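You operate a simulated robot arm through the tools that you are given. There is no shell and no other tool. Be economical: measure what you need, move in short steps, check, and stop when the job is done.

You run a simulated robot arm. Do the job below in one go: nothing can be reset, and whatever is moved stays where it is left.

Task
Shut the trinket chest up and do up its turn button.
Fine: the navy pocket book sticks up out of the upper drawer: stand it on the brass tray; push both drawers home.

It is judged by the outcome, as a careful person would: the job done as asked, and still so three seconds after it is handed in. It fails if anything else is knocked over, pushed out of place, dropped, spilled or broken.

Robot
A 7-joint arm with a two-finger parallel gripper, fixed in place. Base frame: the origin is at the foot of the arm, x ahead of it, y to its left, z up; the work surface is at about z = 0.75. Readings come in m, rad, newtons and seconds.
With the tool pointing down near the work surface it reaches from about 0.2 to 0.68 m from the base axis. Its first joint turns from -1.152 to 1.152 rad. Payload 2.4 kg.
Tool frame: the origin (TCP) lies between the finger pads and is the grasp point; the fingertips stand 0.03 m ahead of it; z points along the fingers, y is the line along which they close. The gripper opens to 0.094 m. The fingers are 0.028 m wide and 0.01 m thick; the gripper's body (0.05 by 0.096 m) begins 0.055 m behind the TCP.
Orientation is that of the tool frame in the base frame, as a unit quaternion [x, y, z, w]. With the fingers straight down and closing along the base's y, the tool's x points along the base's -x, its y along +y and its z along -z.

Tools
- The arm moves only by the tool nudge_tool. Its argument "increments" is a list of rows, each a list of 7 numbers: the turn, a rotation vector about the base's x, y, z in rad, then the shift along the base's x, y, z in mm, then the closure, from 0 (fully open) to 1 (shut). In form: [[ax, ay, az, x, y, z, fingers], ...]. A call has 1 to 8 rows; each row is the pose to reach, as a shift and turn from the pose commanded when the call began. Each row takes 0.2 s and may step no farther than 0.05 m and 0.15 rad from the row before; otherwise, or with a gripper value out of range, the whole call is refused. Where a pose cannot be reached the arm comes as near as it can. A force on the tool above 70 N (or 10 N above the force at the start of the call, whichever is more), or a blocked arm, ends the call early, and 0.2 s more pass. The fingers move at their own pace (about 0.153 m/s each) and stop on an object; they squeeze with about 44 N. The grip force told is the motor's: it shows also when the fingers shut on nothing. Time passes only in rows, and 0.2 s behind the last, so rows that repeat a pose let the fingers close. The reply holds the time, the measured pose of the TCP, the force on the tool along the base axes, the opening and the grip force, in the units named above and with some noise.
- Cameras (640 x 400 px; columns grow to the right, rows downward): "scene" is fixed at [0.0348, 0.4687, 1.4518]; the picture's right is [-0.78, -0.62, 0.00], its down [-0.31, 0.39, -0.87] and it looks along [0.54, -0.68, -0.50] (base axes); focal length 330 px, centre (320, 200). "wrist" rides on the gripper at [-0.037, 0, -0.058] in the tool frame; the picture's right is [0.00, -1.00, 0.00], its down [0.97, 0.00, -0.24] and it looks along [0.24, 0.00, 0.97] (tool axes); focal length 218 px, centre (320, 200). There is no depth. A picture from a camera that has moved, and an enlarged one, comes with that camera's place and axes in the base frame and with its lens.
- grab_frame(camera): a new picture of that camera. It takes no simulated time.
- zoom(camera, box): a new picture of the part [left, top, right, bottom] of that camera's present view, enlarged. It takes no simulated time.
- sign_off(): hands the job in; it is judged then, once.

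Go step by step. Nothing tells you positions but the pictures and the camera data: compare them with the known pose of the tool, close in by small moves and look again before you grip or let go. The budget is 120 turns and 68 pictures, counting those below and the enlarged ones. Unless the task says otherwise, let go and move clear before handing in, and close with one line.

The tools are called after "Request:" as name(argument=value, ...) on one line, values as JSON. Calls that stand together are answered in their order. nudge_tool: Moves the arm, as the interface text tells. Its arguments: {"type":"object","properties":{"increments":{"type":"array","items":{"type":"array","items":{"type":"number"}}}},"required":["increments"]} The other tools are called the same way: grab_frame (camera) takes a picture; zoom (camera, box) takes an enlarged picture of a part of a camera's view; sign_off () hands the job in.

At the start:

```text
clock: 0.0
tcp_pos: [0.3473, -0.0354, 1.2126]
ee_rot: [0.0, 1.0, 0.0, 0.0]
force: [-0.6, -0.3, 0.3]
width: 0.094
grasp_force: 0.0
```

scene: 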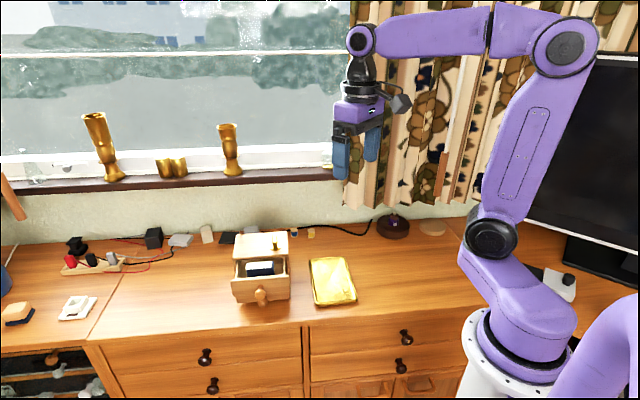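
wrist: 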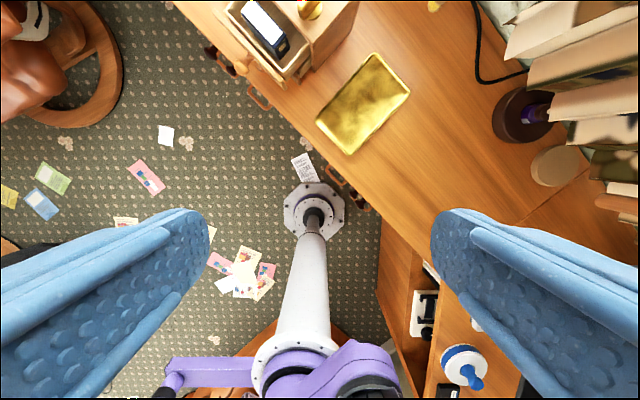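

I see a small wooden chest with its upper drawer open and a navy book sticking up in it; the brass tray is beside it. I'll zoom in to measure.

Request:
zoom(camera="scene", box=[210, 215, 370, 315])

Request:
zoom(camera="wrist", box=[180, 0, 440, 162])

```text
4.00 times, centred on (290, 265) of scene
camera zoom: at [0.0348, 0.4687, 1.4518], right [-0.78, -0.62, 0.0], down [-0.31, 0.39, -0.87], along [0.54, -0.68, -0.5], focal length 1318 px, centre (440, -60)
```

zoom: 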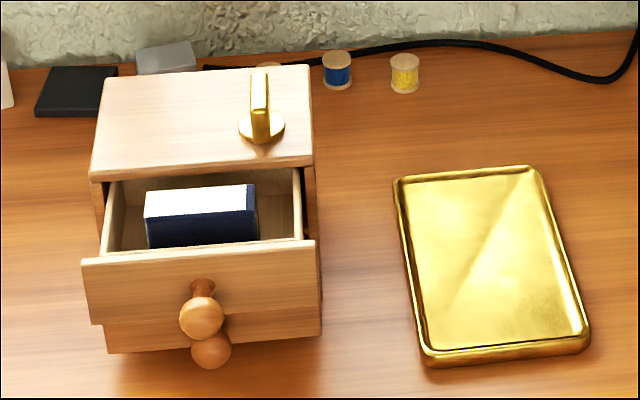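

```text
2.46 times, centred on (310, 81) of wrist
camera zoom: at [0.3839, -0.0337, 1.27], right [0.0, -1.0, 0.0], down [-0.97, 0.0, 0.24], along [-0.24, 0.0, -0.97], focal length 537 px, centre (345, 493)
```

zoom: 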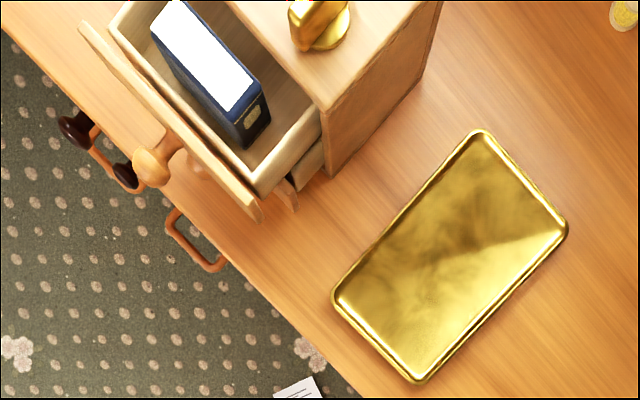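

The chest top is near z 0.87, with the button around (0.58,-0.02), the book top around (0.564,0.051,0.88) and the tray centre around (0.466,-0.124). I'll move closer, turned 45° to match the chest, and look again.

Request:
nudge_tool(increments=[[0, 0, 0.13, 25, 10, -20, 0], [0, 0, 0.26, 50, 20, -40, 0], [0, 0, 0.39, 80, 35, -65, 0], [0, 0, 0.52, 110, 45, -90, 0], [0, 0, 0.65, 135, 55, -110, 0], [0, 0, 0.785, 153, 65, -130, 0], [0, 0, 0.785, 153, 65, -130, 0]])

Request:
grab_frame(camera="wrist")

```text
clock: 1.6
tcp_pos: [0.4994, 0.0301, 1.0792]
ee_rot: [-0.384, 0.923, 0.0, 0.0]
force: [0.3, -0.5, 0.6]
width: 0.0941
grasp_force: 0.0
```

```text
63 pictures are left
camera wrist: at [0.525, 0.0569, 1.1368], right [0.71, -0.71, 0.0], down [-0.69, -0.69, 0.24], along [-0.17, -0.17, -0.97], focal length 218 px, centre (320, 200)
```

wrist: 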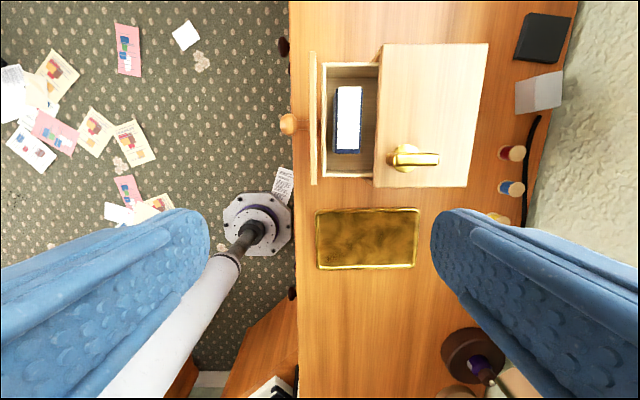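

The view is now square to the chest. I'll enlarge it for measuring.

Request:
zoom(camera="wrist", box=[270, 30, 510, 180])

Request:
zoom(camera="scene", box=[225, 225, 305, 315])

```text
2.67 times, centred on (390, 105) of wrist
camera zoom: at [0.525, 0.0569, 1.1368], right [0.71, -0.71, 0.0], down [-0.69, -0.69, 0.24], along [-0.17, -0.17, -0.97], focal length 582 px, centre (133, 453)
```

zoom: 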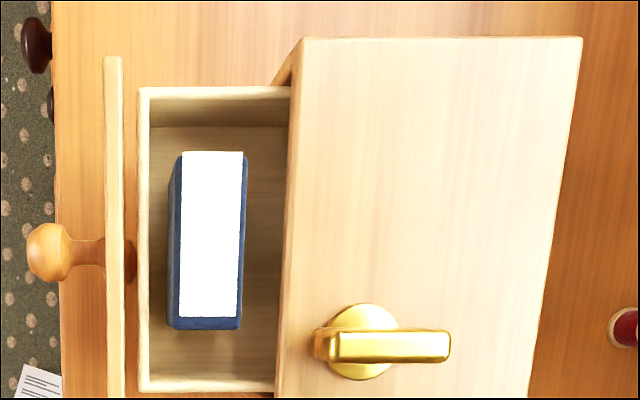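

```text
4.44 times, centred on (265, 270) of scene
camera zoom: at [0.0348, 0.4687, 1.4518], right [-0.78, -0.62, 0.0], down [-0.31, 0.39, -0.87], along [0.54, -0.68, -0.5], focal length 1464 px, centre (564, -111)
```

zoom: 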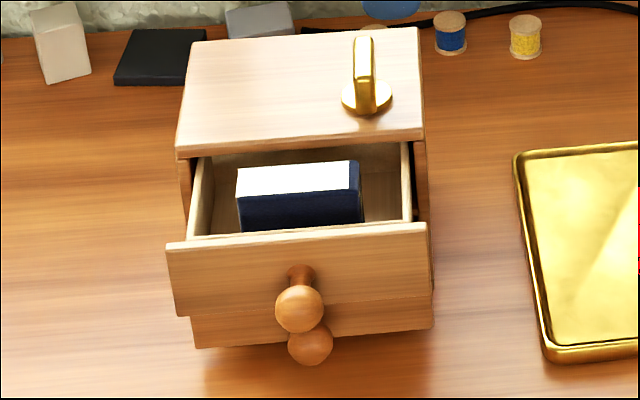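

The chest front faces (-0.7,+0.7), and the book top is about 30 by 75 mm, centred near (0.568,0.055,0.88). I'll hover over it at TCP z≈0.95 and check the alignment.

Request:
nudge_tool(increments=[[0, 0, 0, 25, 8, -35, 0], [0, 0, 0, 50, 16, -70, 0], [0, 0, 0, 69, 25, -100, 0], [0, 0, 0, 69, 25, -129, 0.4], [0, 0, 0, 69, 25, -129, 0.4]])

Request:
grab_frame(camera="wrist")

Request:
zoom(camera="scene", box=[225, 205, 325, 305])

```text
clock: 2.8
tcp_pos: [0.5697, 0.0549, 0.9504]
ee_rot: [-0.382, 0.924, 0.0, 0.0]
force: [0.0, 0.2, -0.9]
width: 0.0564
grasp_force: 0.1
```

```text
60 pictures are left
camera wrist: at [0.595, 0.0818, 1.0083], right [0.71, -0.71, 0.0], down [-0.69, -0.69, 0.24], along [-0.17, -0.17, -0.97], focal length 218 px, centre (320, 200)
```

wrist: 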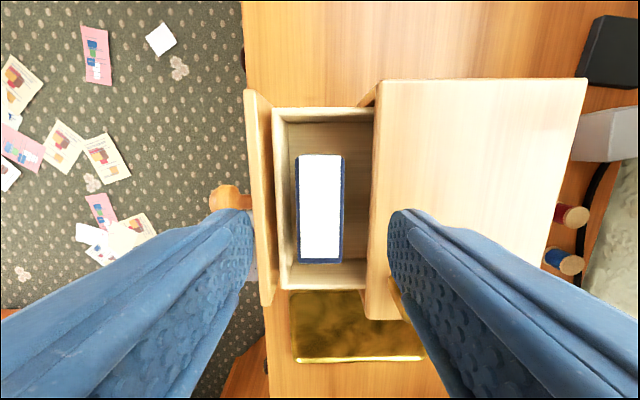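

```text
4.00 times, centred on (275, 255) of scene
camera zoom: at [0.0348, 0.4687, 1.4518], right [-0.78, -0.62, 0.0], down [-0.31, 0.39, -0.87], along [0.54, -0.68, -0.5], focal length 1318 px, centre (500, -20)
```

zoom: 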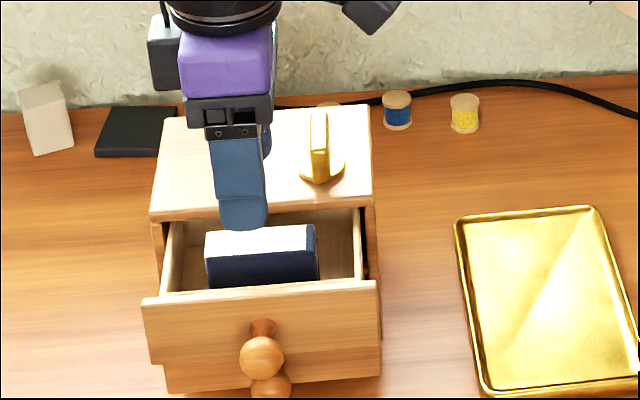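

The gripper is centred over the book. I'll narrow the fingers to about 42 mm and go down to fingertip z≈0.865, above the drawer box walls.

Request:
nudge_tool(increments=[[0, 0, 0, -1, 1, 0, 0.555], [0, 0, 0, -1, 1, -25, 0.555], [0, 0, 0, -1, 1, -42, 0.555], [0, 0, 0, -1, 1, -54, 0.555], [0, 0, 0, -1, 1, -54, 0.555]])

Request:
grab_frame(camera="wrist")

Request:
zoom(camera="scene", box=[225, 205, 325, 305])

```text
clock: 4.0
tcp_pos: [0.5687, 0.0557, 0.899]
ee_rot: [-0.383, 0.924, 0.0, 0.0]
force: [-0.6, 0.2, 0.7]
width: 0.0419
grasp_force: 0.0
```

```text
58 pictures are left
camera wrist: at [0.5948, 0.0826, 0.9569], right [0.71, -0.71, 0.0], down [-0.69, -0.69, 0.24], along [-0.17, -0.17, -0.97], focal length 218 px, centre (320, 200)
```

wrist: 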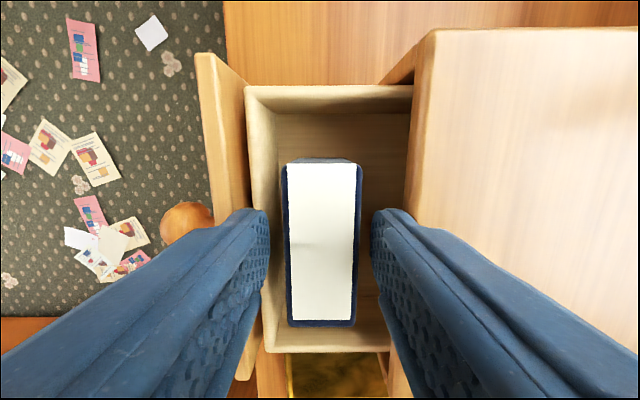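

```text
4.00 times, centred on (275, 255) of scene
camera zoom: at [0.0348, 0.4687, 1.4518], right [-0.78, -0.62, 0.0], down [-0.31, 0.39, -0.87], along [0.54, -0.68, -0.5], focal length 1318 px, centre (500, -20)
```

zoom: 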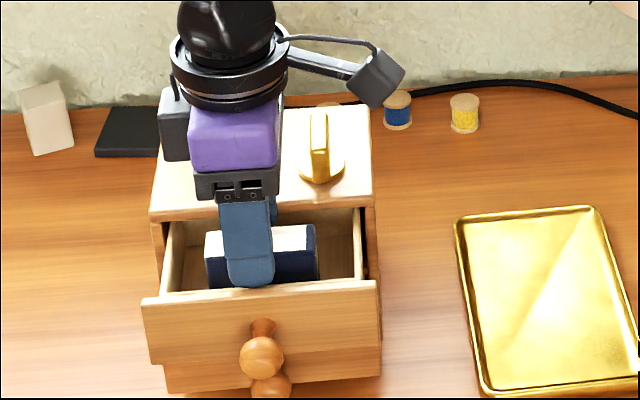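

The fingers straddle the book with clear gaps. I'll close them.

Request:
nudge_tool(increments=[[0, 0, 0, 0, 0, 0, 0.75], [0, 0, 0, 0, 0, 0, 1], [0, 0, 0, 0, 0, 0, 1]])

```text
clock: 4.8
tcp_pos: [0.5698, 0.0579, 0.9005]
ee_rot: [-0.382, 0.924, 0.001, 0.0]
force: [1.0, 0.5, 0.2]
width: 0.0293
grasp_force: 43.7
```

Gripped at 29 mm. I'll lift it straight up.

Request:
nudge_tool(increments=[[0, 0, 0, 0, 0, 15, 1], [0, 0, 0, 0, 0, 40, 1], [0, 0, 0, 0, 0, 75, 1], [0, 0, 0, 0, 0, 110, 1], [0, 0, 0, 0, 0, 110, 1]])

Request:
grab_frame(camera="scene")

Request:
grab_frame(camera="wrist")

```text
clock: 6.0
tcp_pos: [0.5696, 0.0577, 1.0095]
ee_rot: [-0.383, 0.924, 0.0, 0.0]
force: [0.4, -0.7, -1.0]
width: 0.0292
grasp_force: 43.9
```

```text
56 pictures are left
```

scene: 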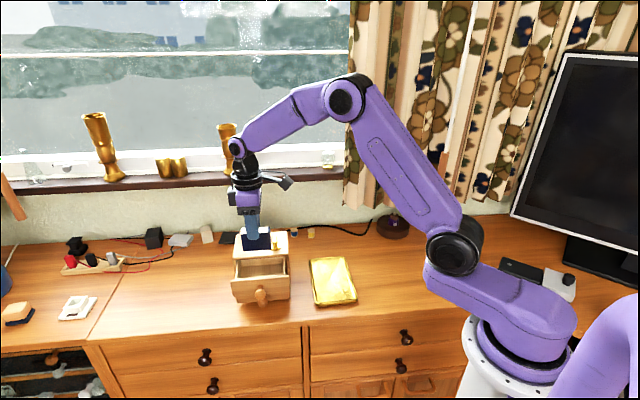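

```text
55 pictures are left
camera wrist: at [0.5953, 0.0836, 1.0678], right [0.71, -0.71, 0.0], down [-0.69, -0.69, 0.24], along [-0.17, -0.17, -0.97], focal length 218 px, centre (320, 200)
```

wrist: 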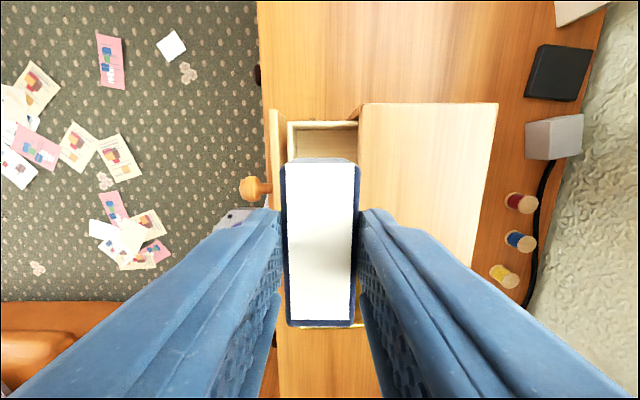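

The book is held. I'll enlarge the scene to get its height.

Request:
zoom(camera="scene", box=[215, 180, 315, 270])

```text
4.44 times, centred on (265, 225) of scene
camera zoom: at [0.0348, 0.4687, 1.4518], right [-0.78, -0.62, 0.0], down [-0.31, 0.39, -0.87], along [0.54, -0.68, -0.5], focal length 1464 px, centre (564, 89)
```

zoom: 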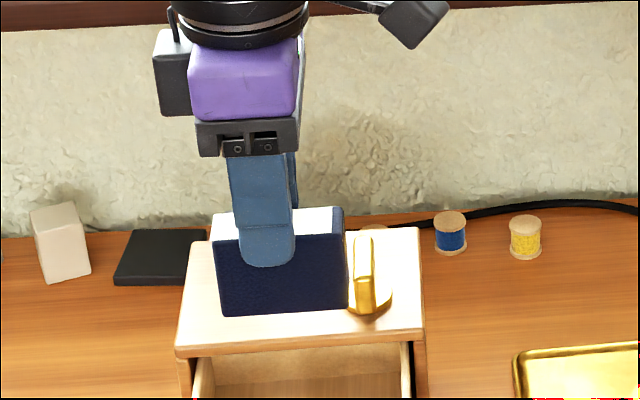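

The book is about 51 mm tall, with its bottom about 70 mm below the TCP. I'll carry it over the tray centre at about (0.470,-0.125).

Request:
nudge_tool(increments=[[0, 0, 0, -20, -37, 0, 1], [0, 0, 0, -40, -74, 0, 1], [0, 0, 0, -60, -111, 0, 1], [0, 0, 0, -80, -148, 0, 1], [0, 0, 0, -97, -180, 0, 1], [0, 0, 0, -97, -180, -40, 1], [0, 0, 0, -97, -180, -80, 1], [0, 0, 0, -97, -180, -120, 1]])

Request:
zoom(camera="scene", box=[270, 210, 390, 330])

Request:
grab_frame(camera="wrist")

```text
clock: 7.8
tcp_pos: [0.4722, -0.1269, 0.887]
ee_rot: [-0.383, 0.924, 0.0, 0.001]
force: [-0.9, 1.0, -1.4]
width: 0.029
grasp_force: 44.3
```

```text
3.33 times, centred on (330, 270) of scene
camera zoom: at [0.0348, 0.4687, 1.4518], right [-0.78, -0.62, 0.0], down [-0.31, 0.39, -0.87], along [0.54, -0.68, -0.5], focal length 1098 px, centre (287, -33)
```

zoom: 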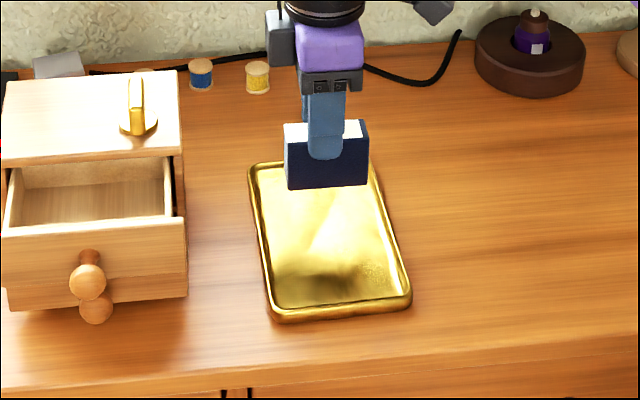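

```text
52 pictures are left
camera wrist: at [0.4976, -0.0986, 0.9452], right [0.71, -0.71, 0.0], down [-0.69, -0.69, 0.24], along [-0.17, -0.17, -0.97], focal length 218 px, centre (320, 200)
```

wrist: 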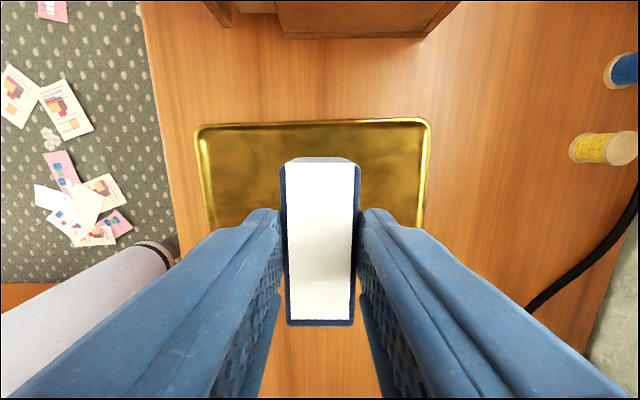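

The book is centred over the tray. I'll lower it most of the way, then finish in small steps.

Request:
nudge_tool(increments=[[0, 0, 0, 0, 0, -25, 1], [0, 0, 0, 0, 0, -46, 1], [0, 0, 0, 0, 0, -46, 1]])

Request:
zoom(camera="scene", box=[290, 230, 370, 310])

```text
clock: 8.6
tcp_pos: [0.472, -0.1251, 0.8428]
ee_rot: [-0.383, 0.924, 0.0, 0.0]
force: [0.2, 0.9, -1.6]
width: 0.029
grasp_force: 44.3
```

```text
5.00 times, centred on (330, 270) of scene
camera zoom: at [0.0348, 0.4687, 1.4518], right [-0.78, -0.62, 0.0], down [-0.31, 0.39, -0.87], along [0.54, -0.68, -0.5], focal length 1648 px, centre (270, -150)
```

zoom: 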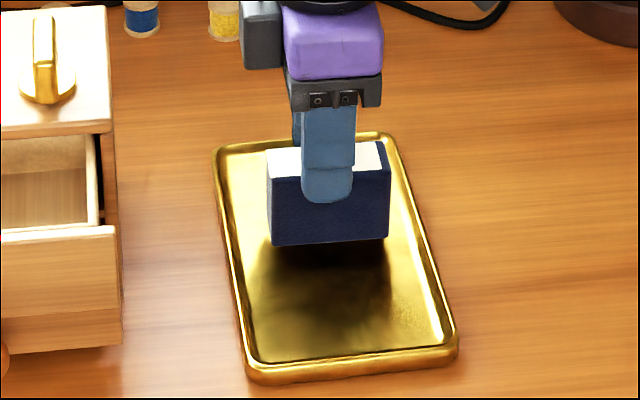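

The book's bottom is at about z 0.768, roughly 1 cm above the tray. I'll lower it in small steps and watch the force.

Request:
nudge_tool(increments=[[0, 0, 0, 0, 0, -3, 1], [0, 0, 0, 0, 0, -6, 1], [0, 0, 0, 0, 0, -6, 1]])

Request:
nudge_tool(increments=[[0, 0, 0, 0, 0, -2, 1], [0, 0, 0, 0, 0, -3, 1], [0, 0, 0, 0, 0, -3, 1]])

```text
clock: 9.4
tcp_pos: [0.4707, -0.1241, 0.8369]
ee_rot: [-0.383, 0.924, 0.001, 0.0]
force: [-0.6, -0.2, -0.9]
width: 0.0291
grasp_force: 44.1
```

```text
clock: 10.2
tcp_pos: [0.4695, -0.1229, 0.834]
ee_rot: [-0.383, 0.924, 0.001, 0.001]
force: [-0.2, 0.4, -1.0]
width: 0.0292
grasp_force: 44.1
```

Request:
nudge_tool(increments=[[0, 0, 0, 0, 0, -1.5, 1], [0, 0, 0, 0, 0, -3, 1], [0, 0, 0, 0, 0, -3, 1]])

Request:
zoom(camera="scene", box=[290, 230, 370, 310])

```text
clock: 11.0
tcp_pos: [0.4717, -0.1246, 0.8335]
ee_rot: [-0.382, 0.924, -0.001, 0.002]
force: [-7.5, 0.8, 37.0]
width: 0.0292
grasp_force: 44.3
```

```text
5.00 times, centred on (330, 270) of scene
camera zoom: at [0.034, 0.4689, 1.4518], right [-0.78, -0.62, 0.0], down [-0.31, 0.39, -0.87], along [0.54, -0.68, -0.5], focal length 1648 px, centre (270, -150)
```

zoom: 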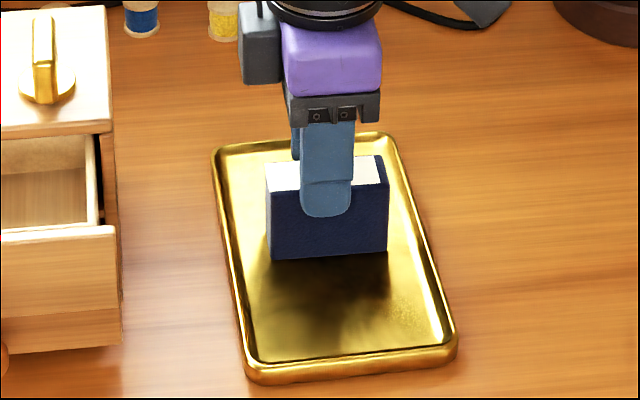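

It's on the tray, with 37 N down-force. I'll ease up, open slightly, and rise clear.

Request:
nudge_tool(increments=[[0, 0, 0, 0, 0, 2, 1], [0, 0, 0, 0, 0, 2.5, 1]])

Request:
nudge_tool(increments=[[0, 0, 0, 0, 0, 0, 0.65], [0, 0, 0, 0, 0, 0, 0.45], [0, 0, 0, 0, 0, 0, 0.45], [0, 0, 0, 0, 0, 25, 0.45], [0, 0, 0, 0, 0, 70, 0.45], [0, 0, 0, 0, 0, 110, 0.45]])

Request:
zoom(camera="scene", box=[225, 205, 385, 325])

Request:
grab_frame(camera="wrist")

```text
clock: 11.6
tcp_pos: [0.4706, -0.1246, 0.8338]
ee_rot: [-0.383, 0.924, 0.0, -0.001]
force: [0.6, -0.7, -1.0]
width: 0.029
grasp_force: 43.9
```

```text
clock: 13.0
tcp_pos: [0.4705, -0.1252, 0.944]
ee_rot: [-0.382, 0.924, 0.0, 0.0]
force: [-0.7, -0.7, 0.2]
width: 0.0517
grasp_force: 0.0
```

```text
3.33 times, centred on (305, 265) of scene
camera zoom: at [0.0348, 0.4687, 1.4518], right [-0.78, -0.62, 0.0], down [-0.31, 0.39, -0.87], along [0.54, -0.68, -0.5], focal length 1098 px, centre (370, -17)
```

zoom: 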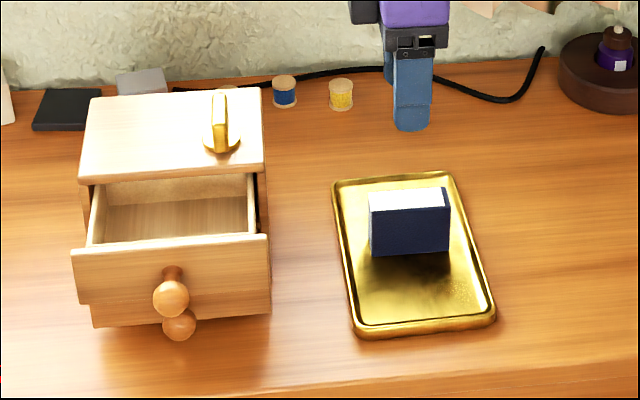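

```text
48 pictures are left
camera wrist: at [0.4974, -0.0981, 1.0008], right [0.71, -0.71, 0.0], down [-0.69, -0.69, 0.24], along [-0.17, -0.17, -0.97], focal length 218 px, centre (320, 200)
```

wrist: 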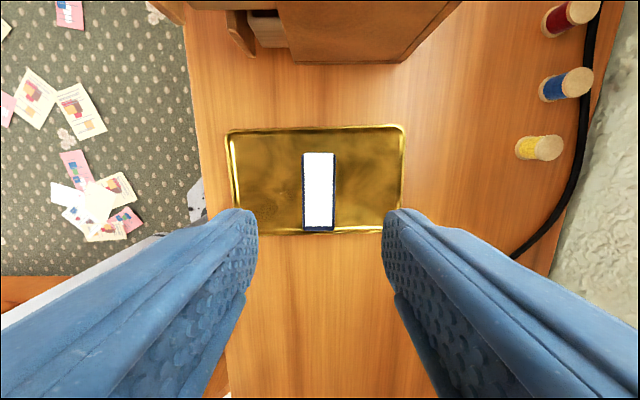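

The book stands on the tray. Next I'll turn the gripper a further 90° so the narrow body side faces the chest, and move in front of the upper knob at about (0.516,0.105,0.848), with the fingers shut.

Request:
nudge_tool(increments=[[0, 0, 0.14, 2, 32, 10, 0.6], [0, 0, 0.28, 4, 64, 10, 0.8], [0, 0, 0.42, 6, 96, 10, 1], [0, 0, 0.56, 8, 128, 10, 1], [0, 0, 0.7, 10, 160, 10, 1], [0, 0, 0.84, 12, 192, 10, 1], [0, 0, 0.98, 14, 224, 10, 1], [0, 0, 1.12, 16, 259, 10, 1]])

Request:
nudge_tool(increments=[[0, 0, 0.15, 0, 0, 0, 1], [0, 0, 0.3, 0, 0, 0, 1], [0, 0, 0.45, 0, 0, 0, 1], [0, 0, 0.45, 0, 0, 0, 1]])

Request:
grab_frame(camera="wrist")

Request:
grab_frame(camera="scene")

```text
clock: 14.8
tcp_pos: [0.4851, 0.1336, 0.9542]
ee_rot: [0.815, -0.579, 0.0, -0.001]
force: [0.1, -0.4, -0.3]
width: 0.0
grasp_force: 32.8
```

```text
clock: 15.8
tcp_pos: [0.4852, 0.1353, 0.9533]
ee_rot: [0.924, -0.382, 0.0, 0.0]
force: [-1.1, 0.1, 0.1]
width: 0.0
grasp_force: 33.3
```

```text
47 pictures are left
camera wrist: at [0.4595, 0.1617, 1.0108], right [0.71, 0.71, 0.0], down [0.69, -0.69, 0.24], along [0.17, -0.17, -0.97], focal length 218 px, centre (320, 200)
```

wrist: 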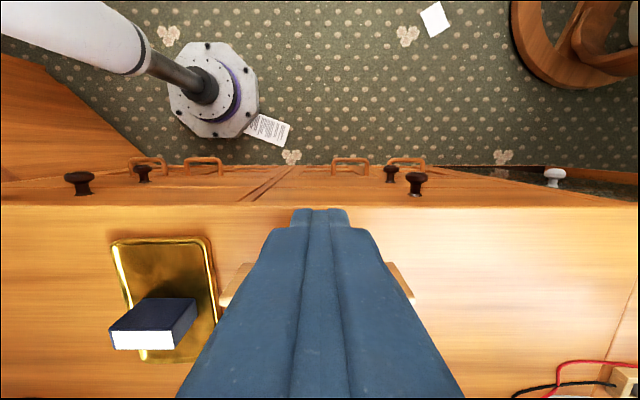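

```text
46 pictures are left
```

scene: 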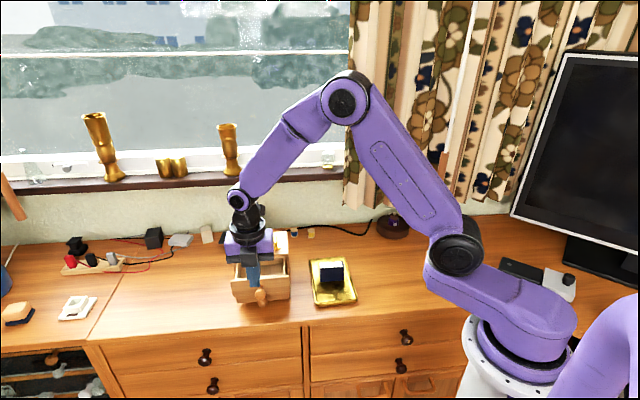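

Lined up in front of the knob. I'll lower to fingertip z≈0.835 and check with the scene camera.

Request:
nudge_tool(increments=[[0, 0, 0, 0, 0, -40, 1], [0, 0, 0, 0, 0, -75, 1], [0, 0, 0, 0, 0, -88, 1], [0, 0, 0, 0, 0, -88, 1]])

Request:
zoom(camera="scene", box=[215, 220, 315, 320])

```text
clock: 16.8
tcp_pos: [0.4877, 0.1349, 0.8661]
ee_rot: [0.924, -0.383, -0.001, 0.0]
force: [0.5, 1.3, 0.1]
width: 0.0
grasp_force: 32.9
```

```text
4.00 times, centred on (265, 270) of scene
camera zoom: at [0.0348, 0.4687, 1.4518], right [-0.78, -0.62, 0.0], down [-0.31, 0.39, -0.87], along [0.54, -0.68, -0.5], focal length 1318 px, centre (540, -80)
```

zoom: 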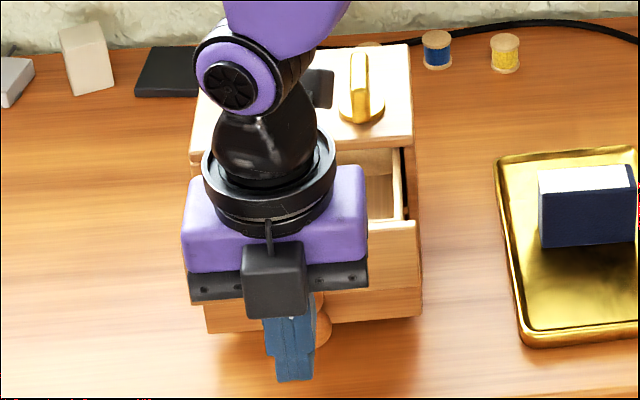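

The finger is in front of the upper knob. I'll push along (+0.707,-0.707) in gentle steps.

Request:
nudge_tool(increments=[[0, 0, 0, 9, -9, 0, 1], [0, 0, 0, 18, -18, 0, 1], [0, 0, 0, 26, -26, 0, 1], [0, 0, 0, 34, -34, 0, 1], [0, 0, 0, 42, -42, 0, 1], [0, 0, 0, 42, -42, 0, 1]])

Request:
zoom(camera="scene", box=[215, 220, 315, 320])

```text
clock: 18.2
tcp_pos: [0.5276, 0.094, 0.8658]
ee_rot: [0.923, -0.384, 0.001, 0.0]
force: [-0.1, -0.9, 0.0]
width: 0.0004
grasp_force: 33.1
```

```text
4.00 times, centred on (265, 270) of scene
camera zoom: at [0.0348, 0.4687, 1.4518], right [-0.78, -0.62, 0.0], down [-0.31, 0.39, -0.87], along [0.54, -0.68, -0.5], focal length 1318 px, centre (540, -80)
```

zoom: 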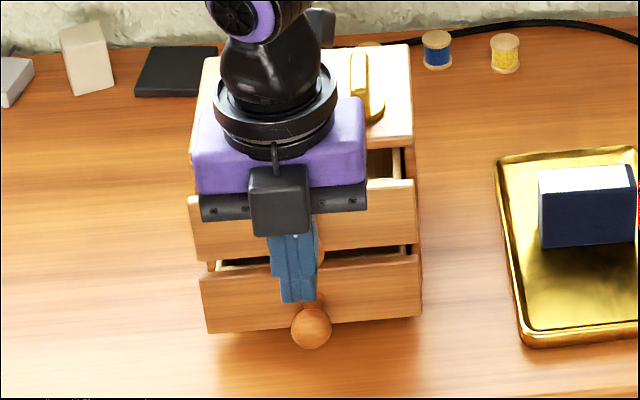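

The upper drawer is moving nicely and about 3 cm remain. I'll continue, slower at the end.

Request:
nudge_tool(increments=[[0, 0, 0, 6, -6, 0, 1], [0, 0, 0, 12, -12, 0, 1], [0, 0, 0, 17, -17, 0, 1], [0, 0, 0, 17, -17, 0, 1]])

Request:
zoom(camera="scene", box=[225, 220, 305, 300])

```text
clock: 19.2
tcp_pos: [0.5452, 0.0768, 0.8659]
ee_rot: [0.924, -0.383, 0.0, -0.001]
force: [-0.8, -0.3, 0.3]
width: 0.0
grasp_force: 33.0
```

```text
5.00 times, centred on (265, 260) of scene
camera zoom: at [0.0348, 0.4687, 1.4518], right [-0.78, -0.62, 0.0], down [-0.31, 0.39, -0.87], along [0.54, -0.68, -0.5], focal length 1648 px, centre (595, -100)
```

zoom: 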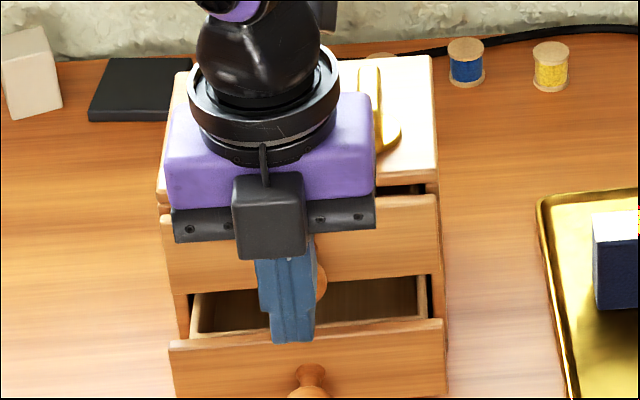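

Only a sliver of gap remains. I'll push in 3 mm steps and watch the force.

Request:
nudge_tool(increments=[[0, 0, 0, 2, -2, 0, 1], [0, 0, 0, 4, -4, 0, 1], [0, 0, 0, 4, -4, 0, 1]])

Request:
nudge_tool(increments=[[0, 0, 0, 2, -2, 0, 1], [0, 0, 0, 2, -2, 0, 1]])

Request:
zoom(camera="scene", box=[225, 220, 305, 300])

```text
clock: 20.0
tcp_pos: [0.5516, 0.0741, 0.866]
ee_rot: [0.924, -0.383, 0.0, 0.0]
force: [-6.4, 7.8, 1.2]
width: 0.0
grasp_force: 33.0
```

```text
clock: 20.6
tcp_pos: [0.5521, 0.0723, 0.8667]
ee_rot: [0.924, -0.383, 0.0, -0.001]
force: [-6.0, 8.2, 4.1]
width: 0.0001
grasp_force: 33.2
```

```text
5.00 times, centred on (265, 260) of scene
camera zoom: at [0.0346, 0.4689, 1.4517], right [-0.78, -0.62, 0.0], down [-0.31, 0.39, -0.87], along [0.54, -0.68, -0.5], focal length 1648 px, centre (595, -100)
```

zoom: 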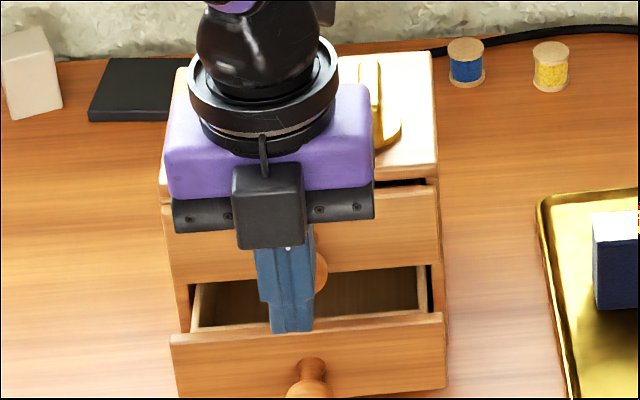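

Resistance has risen to about 10 N and the chest may have crept. I'll back off and look before pushing more.

Request:
nudge_tool(increments=[[0, 0, 0, -14, 14, 0, 1], [0, 0, 0, -36, 36, 0, 1], [0, 0, 0, -66, 66, 0, 1], [0, 0, 0, -66, 66, 40, 1], [0, 0, 0, -66, 66, 85, 1], [0, 0, 0, -90, 40, 120, 1], [0, 0, 0, -120, 10, 135, 1]])

Request:
zoom(camera="scene", box=[225, 220, 305, 310])

```text
clock: 22.2
tcp_pos: [0.4322, 0.0808, 0.9999]
ee_rot: [0.924, -0.382, -0.001, 0.002]
force: [0.4, 0.2, -0.5]
width: 0.0
grasp_force: 32.6
```

```text
4.44 times, centred on (265, 265) of scene
camera zoom: at [0.0348, 0.4687, 1.4518], right [-0.78, -0.62, 0.0], down [-0.31, 0.39, -0.87], along [0.54, -0.68, -0.5], focal length 1464 px, centre (564, -89)
```

zoom: 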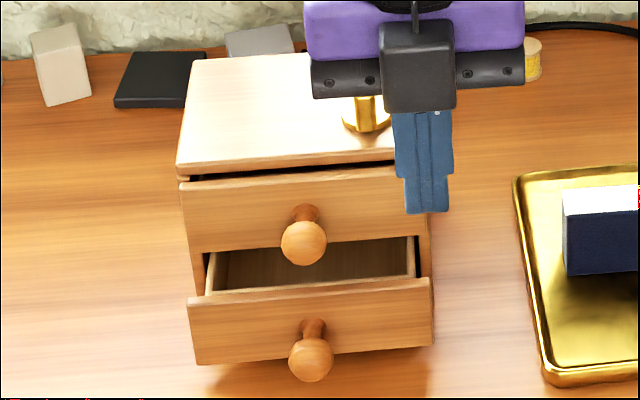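

Request:
grab_frame(camera="wrist")

Request:
zoom(camera="scene", box=[242, 245, 282, 275])

```text
40 pictures are left
camera wrist: at [0.4055, 0.1071, 1.0577], right [0.71, 0.71, 0.0], down [0.69, -0.69, 0.24], along [0.17, -0.17, -0.97], focal length 218 px, centre (320, 200)
```

wrist: 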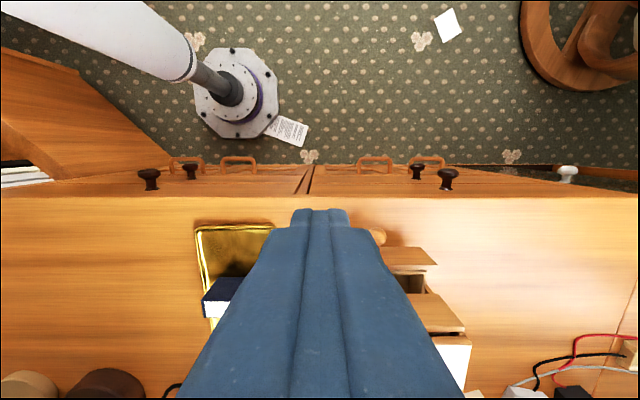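

```text
13.33 times, centred on (262, 260) of scene
camera zoom: at [0.0348, 0.4687, 1.4518], right [-0.78, -0.62, 0.0], down [-0.31, 0.39, -0.87], along [0.54, -0.68, -0.5], focal length 4393 px, centre (1093, -600)
```

zoom: 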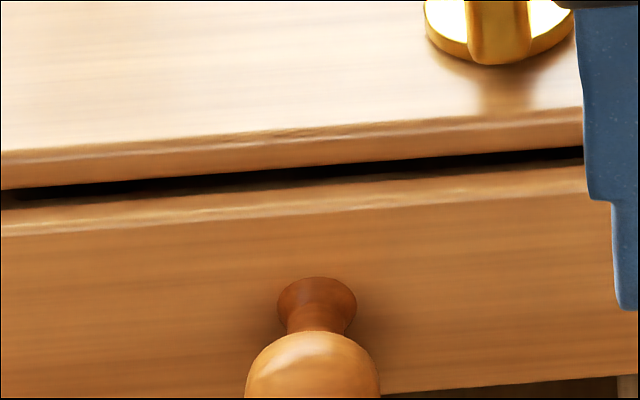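

I can't tell whether that slit is a remaining gap. I'll open the fingers and view it from nearly above the chest front.

Request:
nudge_tool(increments=[[0, 0, 0, 30, -10, 30, 0.6], [0, 0, 0, 70, -24, 40, 0.3], [0, 0, 0, 110, -38, 40, 0], [0, 0, 0, 150, -56, 40, 0], [0, 0, 0, 150, -56, 40, 0]])

Request:
grab_frame(camera="wrist")

```text
clock: 23.4
tcp_pos: [0.5815, 0.0225, 1.0443]
ee_rot: [0.924, -0.383, -0.001, 0.0]
force: [-0.3, -0.7, -0.8]
width: 0.0942
grasp_force: 0.0
```

```text
38 pictures are left
camera wrist: at [0.5555, 0.05, 1.1009], right [0.71, 0.71, 0.0], down [0.69, -0.69, 0.24], along [0.17, -0.17, -0.97], focal length 218 px, centre (320, 200)
```

wrist: 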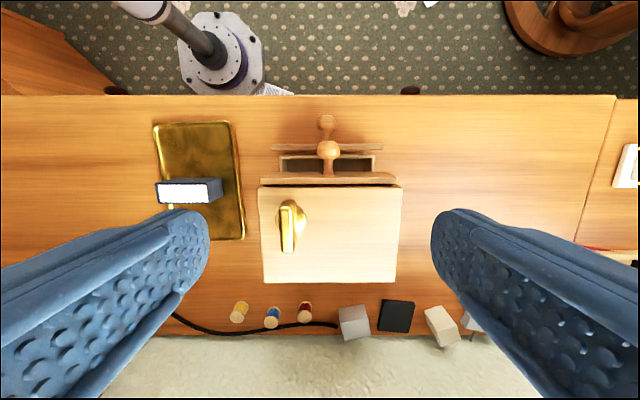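

Request:
zoom(camera="wrist", box=[250, 110, 410, 210])

Request:
zoom(camera="wrist", box=[250, 165, 346, 225])

```text
4.00 times, centred on (330, 160) of wrist
camera zoom: at [0.5555, 0.05, 1.1009], right [0.71, 0.71, 0.0], down [0.69, -0.69, 0.24], along [0.17, -0.17, -0.97], focal length 873 px, centre (280, 360)
```

zoom: 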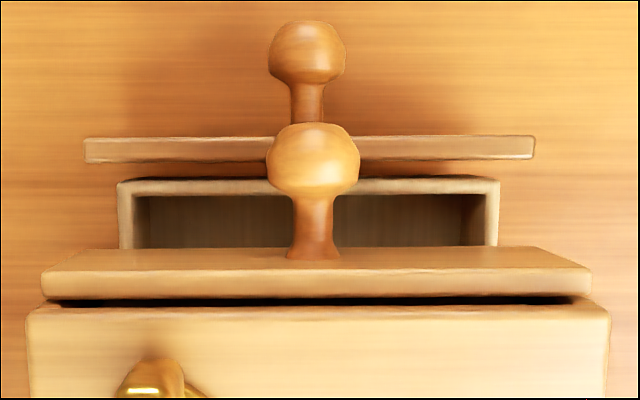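

```text
6.67 times, centred on (298, 195) of wrist
camera zoom: at [0.5555, 0.05, 1.1009], right [0.71, 0.71, 0.0], down [0.69, -0.69, 0.24], along [0.17, -0.17, -0.97], focal length 1455 px, centre (467, 233)
```

zoom: 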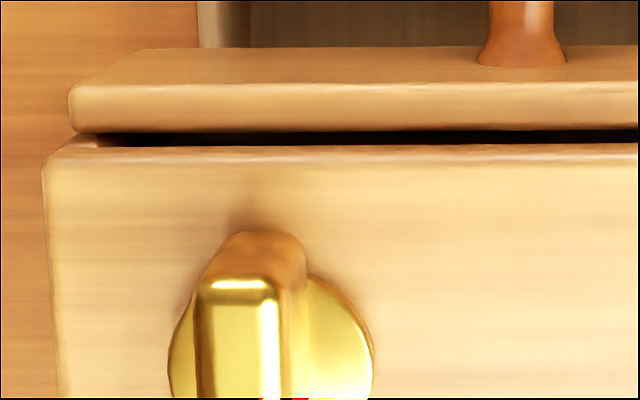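

The upper drawer's panel sits about 2 mm off the chest and stopped against firm resistance, so it looks home. The lower drawer is about 35 mm out, with its knob end near w≈0.316 and z≈0.79. I'll shut the fingers and drop in front of it.

Request:
nudge_tool(increments=[[0, 0, 0, -30, 34, 0, 0.5], [0, 0, 0, -60, 68, 0, 1], [0, 0, 0, -81, 96, 0, 1], [0, 0, 0, -81, 96, -49, 1], [0, 0, 0, -81, 96, -98, 1], [0, 0, 0, -81, 96, -147, 1], [0, 0, 0, -81, 96, -196, 1], [0, 0, 0, -81, 96, -227, 1]])

Request:
zoom(camera="scene", box=[215, 220, 315, 320])

```text
clock: 25.2
tcp_pos: [0.5008, 0.1225, 0.8179]
ee_rot: [0.924, -0.383, 0.0, -0.001]
force: [0.3, 0.6, -0.5]
width: 0.0
grasp_force: 32.4
```

```text
4.00 times, centred on (265, 270) of scene
camera zoom: at [0.0348, 0.4687, 1.4518], right [-0.78, -0.62, 0.0], down [-0.31, 0.39, -0.87], along [0.54, -0.68, -0.5], focal length 1318 px, centre (540, -80)
```

zoom: 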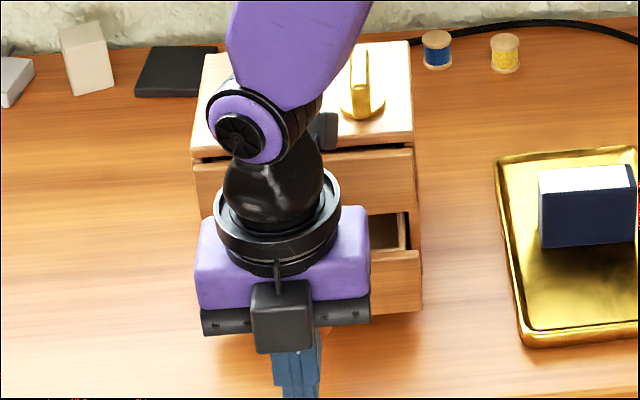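

Clear of everything. I'll push the lower drawer slowly.

Request:
nudge_tool(increments=[[0, 0, 0, 8, -8, 0, 1], [0, 0, 0, 16, -16, 0, 1], [0, 0, 0, 23, -23, 0, 1], [0, 0, 0, 29, -29, 0, 1], [0, 0, 0, 35, -35, 0, 1], [0, 0, 0, 40, -40, 0, 1], [0, 0, 0, 40, -40, 0, 1]])

Request:
zoom(camera="scene", box=[215, 220, 315, 320])

```text
clock: 26.8
tcp_pos: [0.542, 0.0806, 0.8159]
ee_rot: [0.924, -0.383, 0.0, 0.0]
force: [0.1, 0.8, 0.3]
width: 0.0001
grasp_force: 33.0
```

```text
4.00 times, centred on (265, 270) of scene
camera zoom: at [0.0348, 0.4687, 1.4518], right [-0.78, -0.62, 0.0], down [-0.31, 0.39, -0.87], along [0.54, -0.68, -0.5], focal length 1318 px, centre (540, -80)
```

zoom: 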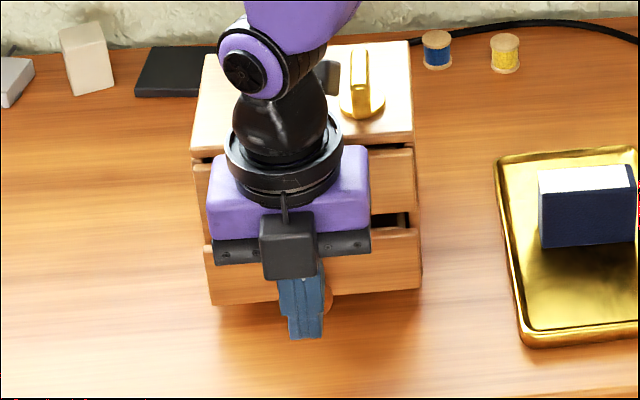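

It's moving in, with about 12 mm left. I'll take small steps.

Request:
nudge_tool(increments=[[0, 0, 0, 3, -3, 0, 1], [0, 0, 0, 6, -6, 0, 1], [0, 0, 0, 6, -6, 0, 1]])

Request:
nudge_tool(increments=[[0, 0, 0, 1.4, -1.4, 0, 1], [0, 0, 0, 1.4, -1.4, 0, 1]])

```text
clock: 27.6
tcp_pos: [0.5472, 0.0734, 0.8133]
ee_rot: [0.923, -0.384, 0.0, 0.001]
force: [-0.2, 0.9, -0.8]
width: 0.0
grasp_force: 33.1
```

```text
clock: 28.2
tcp_pos: [0.5479, 0.0722, 0.8132]
ee_rot: [0.923, -0.384, -0.001, -0.001]
force: [-1.0, 0.1, -0.3]
width: 0.0
grasp_force: 33.0
```

Request:
nudge_tool(increments=[[0, 0, 0, 1.4, -1.4, 1, 1], [0, 0, 0, 1.4, -1.4, 1, 1]])

Request:
zoom(camera="scene", box=[225, 230, 305, 310])

```text
clock: 28.8
tcp_pos: [0.5501, 0.0719, 0.8142]
ee_rot: [0.924, -0.383, -0.001, 0.0]
force: [-2.9, 3.6, -2.7]
width: 0.0
grasp_force: 33.3
```

```text
5.00 times, centred on (265, 270) of scene
camera zoom: at [0.0347, 0.4688, 1.4518], right [-0.78, -0.62, 0.0], down [-0.31, 0.39, -0.87], along [0.54, -0.68, -0.5], focal length 1648 px, centre (595, -150)
```

zoom: 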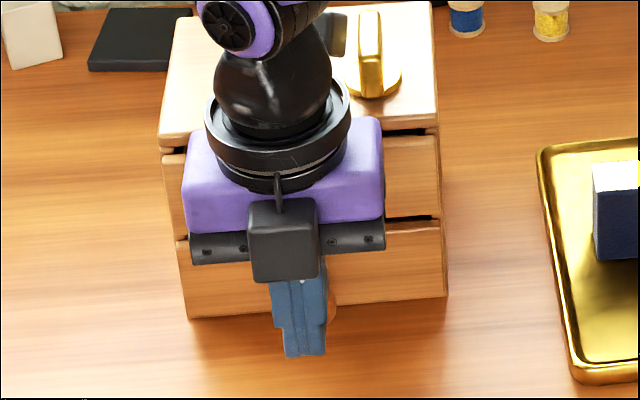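

Request:
nudge_tool(increments=[[0, 0, 0, 1.2, -1.2, 0, 1], [0, 0, 0, 1.2, -1.2, 0, 1]])

Request:
zoom(camera="scene", box=[225, 230, 305, 310])

```text
clock: 29.4
tcp_pos: [0.5524, 0.0698, 0.815]
ee_rot: [0.923, -0.384, 0.0, 0.0]
force: [-3.2, 4.6, 0.9]
width: 0.0002
grasp_force: 33.4
```

```text
5.00 times, centred on (265, 270) of scene
camera zoom: at [0.0347, 0.4688, 1.4518], right [-0.78, -0.62, 0.0], down [-0.31, 0.39, -0.87], along [0.54, -0.68, -0.5], focal length 1648 px, centre (595, -150)
```

zoom: 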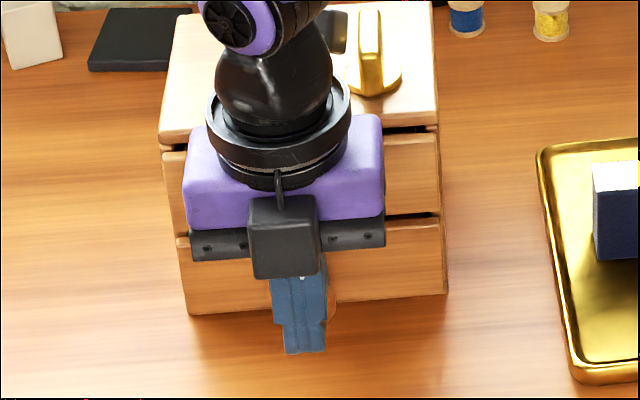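

Request:
nudge_tool(increments=[[0, 0, 0, 1.2, -1.2, 0, 1], [0, 0, 0, 1.2, -1.2, 0, 1]])

Request:
nudge_tool(increments=[[0, 0, 0, -14, 14, 0, 1], [0, 0, 0, -40, 40, 0, 1], [0, 0, 0, -50, 50, 45, 1], [0, 0, 0, -50, 50, 90, 1], [0, 0, 0, -50, 50, 140, 1], [0, 0, 0, -50, 50, 190, 0.6], [0, 0, 0, -20, 20, 230, 0], [0, 0, 0, 10, -20, 230, 0]])

Request:
nudge_tool(increments=[[0, 0, 0, 20, -29, 0, 0], [0, 0, 0, 20, -29, 0, 0]])

Request:
grab_frame(camera="wrist")

Request:
zoom(camera="wrist", box=[250, 110, 410, 210])

Request:
zoom(camera="scene", box=[225, 230, 305, 310])

```text
clock: 30.0
tcp_pos: [0.5525, 0.0686, 0.8144]
ee_rot: [0.924, -0.382, 0.0, 0.0]
force: [-4.5, 5.3, 1.6]
width: 0.0
grasp_force: 33.5
```

```text
refused: row 7 steps farther than a row can; nothing moved
```

```text
clock: 30.6
tcp_pos: [0.5745, 0.0386, 0.8144]
ee_rot: [0.923, -0.384, 0.001, -0.001]
force: [-0.2, -0.6, 0.4]
width: 0.0941
grasp_force: 0.1
```

```text
31 pictures are left
camera wrist: at [0.548, 0.0649, 0.8708], right [0.71, 0.71, 0.0], down [0.68, -0.69, 0.24], along [0.17, -0.17, -0.97], focal length 218 px, centre (320, 200)
```

wrist: 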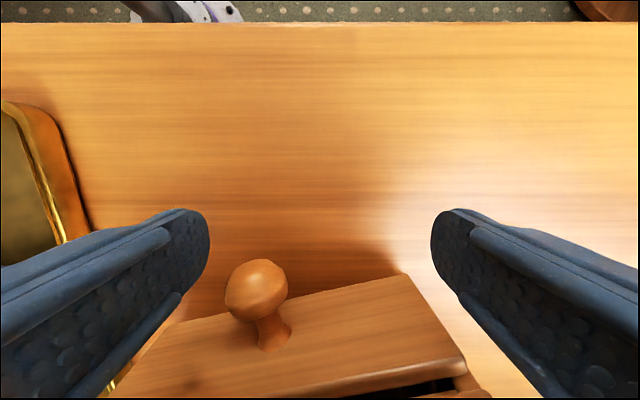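

```text
4.00 times, centred on (330, 160) of wrist
camera zoom: at [0.548, 0.0649, 0.8708], right [0.71, 0.71, 0.0], down [0.68, -0.69, 0.24], along [0.17, -0.17, -0.97], focal length 873 px, centre (280, 360)
```

zoom: 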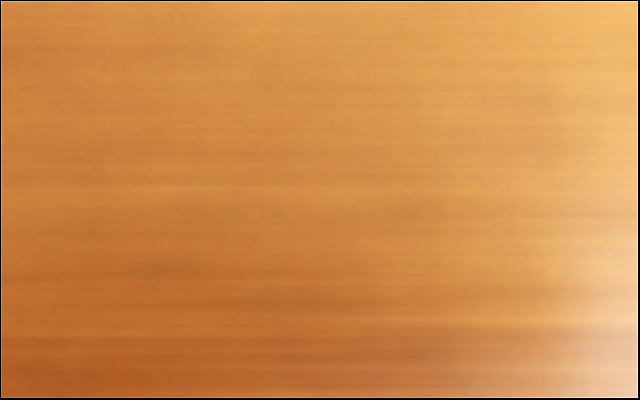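

```text
5.00 times, centred on (265, 270) of scene
camera zoom: at [0.0348, 0.4687, 1.4518], right [-0.78, -0.62, 0.0], down [-0.31, 0.39, -0.87], along [0.54, -0.68, -0.5], focal length 1648 px, centre (595, -150)
```

zoom: 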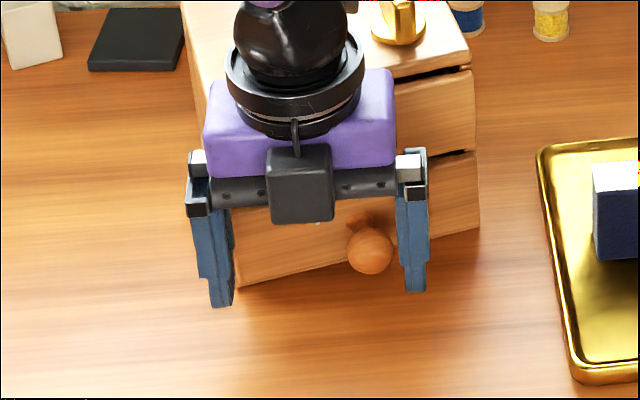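

A mistake on my part: my retreat call was refused, and the next call ran at low height and shoved the chest askew. I'll back straight out, assess the displacement, and then put the chest back where it was.

Request:
nudge_tool(increments=[[0, 0, 0, -15, 15, 0, 0], [0, 0, 0, -40, 40, 0, 0], [0, 0, 0, -65, 65, 10, 0], [0, 0, 0, -65, 65, 55, 0], [0, 0, 0, -65, 65, 100, 0], [0, 0, 0, -65, 65, 148, 0], [0, 0, 0, -65, 65, 196, 0], [0, 0, 0, -55, 50, 230, 0]])

```text
clock: 32.4
tcp_pos: [0.519, 0.0914, 1.0463]
ee_rot: [0.924, -0.383, -0.001, 0.0]
force: [-0.3, -0.5, 0.4]
width: 0.0938
grasp_force: 0.1
```

Retreated safely. I'll return to the earlier viewing pose at about (0.5815,0.0225,1.044) to compare directly.

Request:
nudge_tool(increments=[[0, 0, 0, 30, -32, 0, 0], [0, 0, 0, 62, -69, 0, 0], [0, 0, 0, 62, -69, 0, 0]])

Request:
grab_frame(camera="wrist")

Request:
zoom(camera="wrist", box=[230, 150, 410, 300])

```text
clock: 33.2
tcp_pos: [0.5792, 0.022, 1.0435]
ee_rot: [0.924, -0.382, 0.0, 0.001]
force: [0.0, -0.7, -0.4]
width: 0.0941
grasp_force: 0.0
```

```text
28 pictures are left
camera wrist: at [0.5528, 0.0497, 1.101], right [0.71, 0.71, 0.0], down [0.69, -0.69, 0.24], along [0.17, -0.17, -0.97], focal length 218 px, centre (320, 200)
```

wrist: 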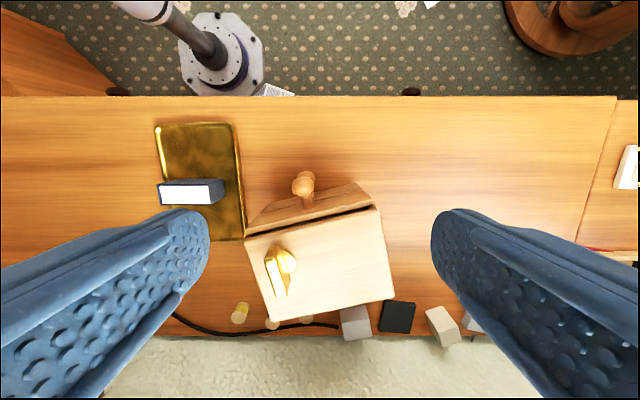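

```text
2.67 times, centred on (320, 225) of wrist
camera zoom: at [0.5528, 0.0497, 1.101], right [0.71, 0.71, 0.0], down [0.69, -0.69, 0.24], along [0.17, -0.17, -0.97], focal length 582 px, centre (320, 133)
```

zoom: 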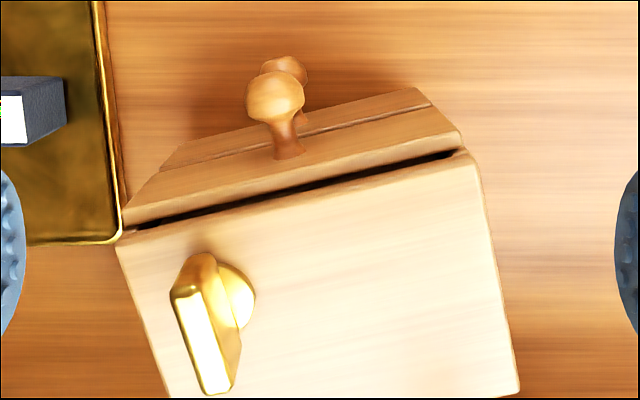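

The chest has turned about 15° counter-clockwise and moved about 4 cm back, and nothing else was touched. I can drag it back by its turn button, since pulling there also swings it the right way. I'll hover over the button, turned to match.

Request:
nudge_tool(increments=[[0, 0, 0.09, 12, -32, 0, 0.2], [0, 0, 0.18, 24, -64, -20, 0.4], [0, 0, 0.27, 35, -96, -45, 0.5], [0, 0, 0.27, 35, -96, -80, 0.5], [0, 0, 0.27, 35, -96, -80, 0.5]])

Request:
grab_frame(camera="wrist")

```text
clock: 34.4
tcp_pos: [0.6161, -0.0743, 0.9647]
ee_rot: [0.967, -0.254, -0.001, 0.0]
force: [-0.6, 0.2, 0.4]
width: 0.047
grasp_force: 0.0
```

```text
26 pictures are left
camera wrist: at [0.5835, -0.0551, 1.0217], right [0.49, 0.87, 0.0], down [0.84, -0.48, 0.24], along [0.21, -0.12, -0.97], focal length 218 px, centre (320, 200)
```

wrist: 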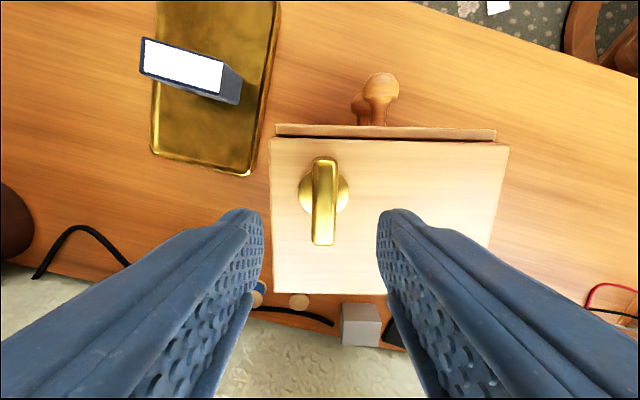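

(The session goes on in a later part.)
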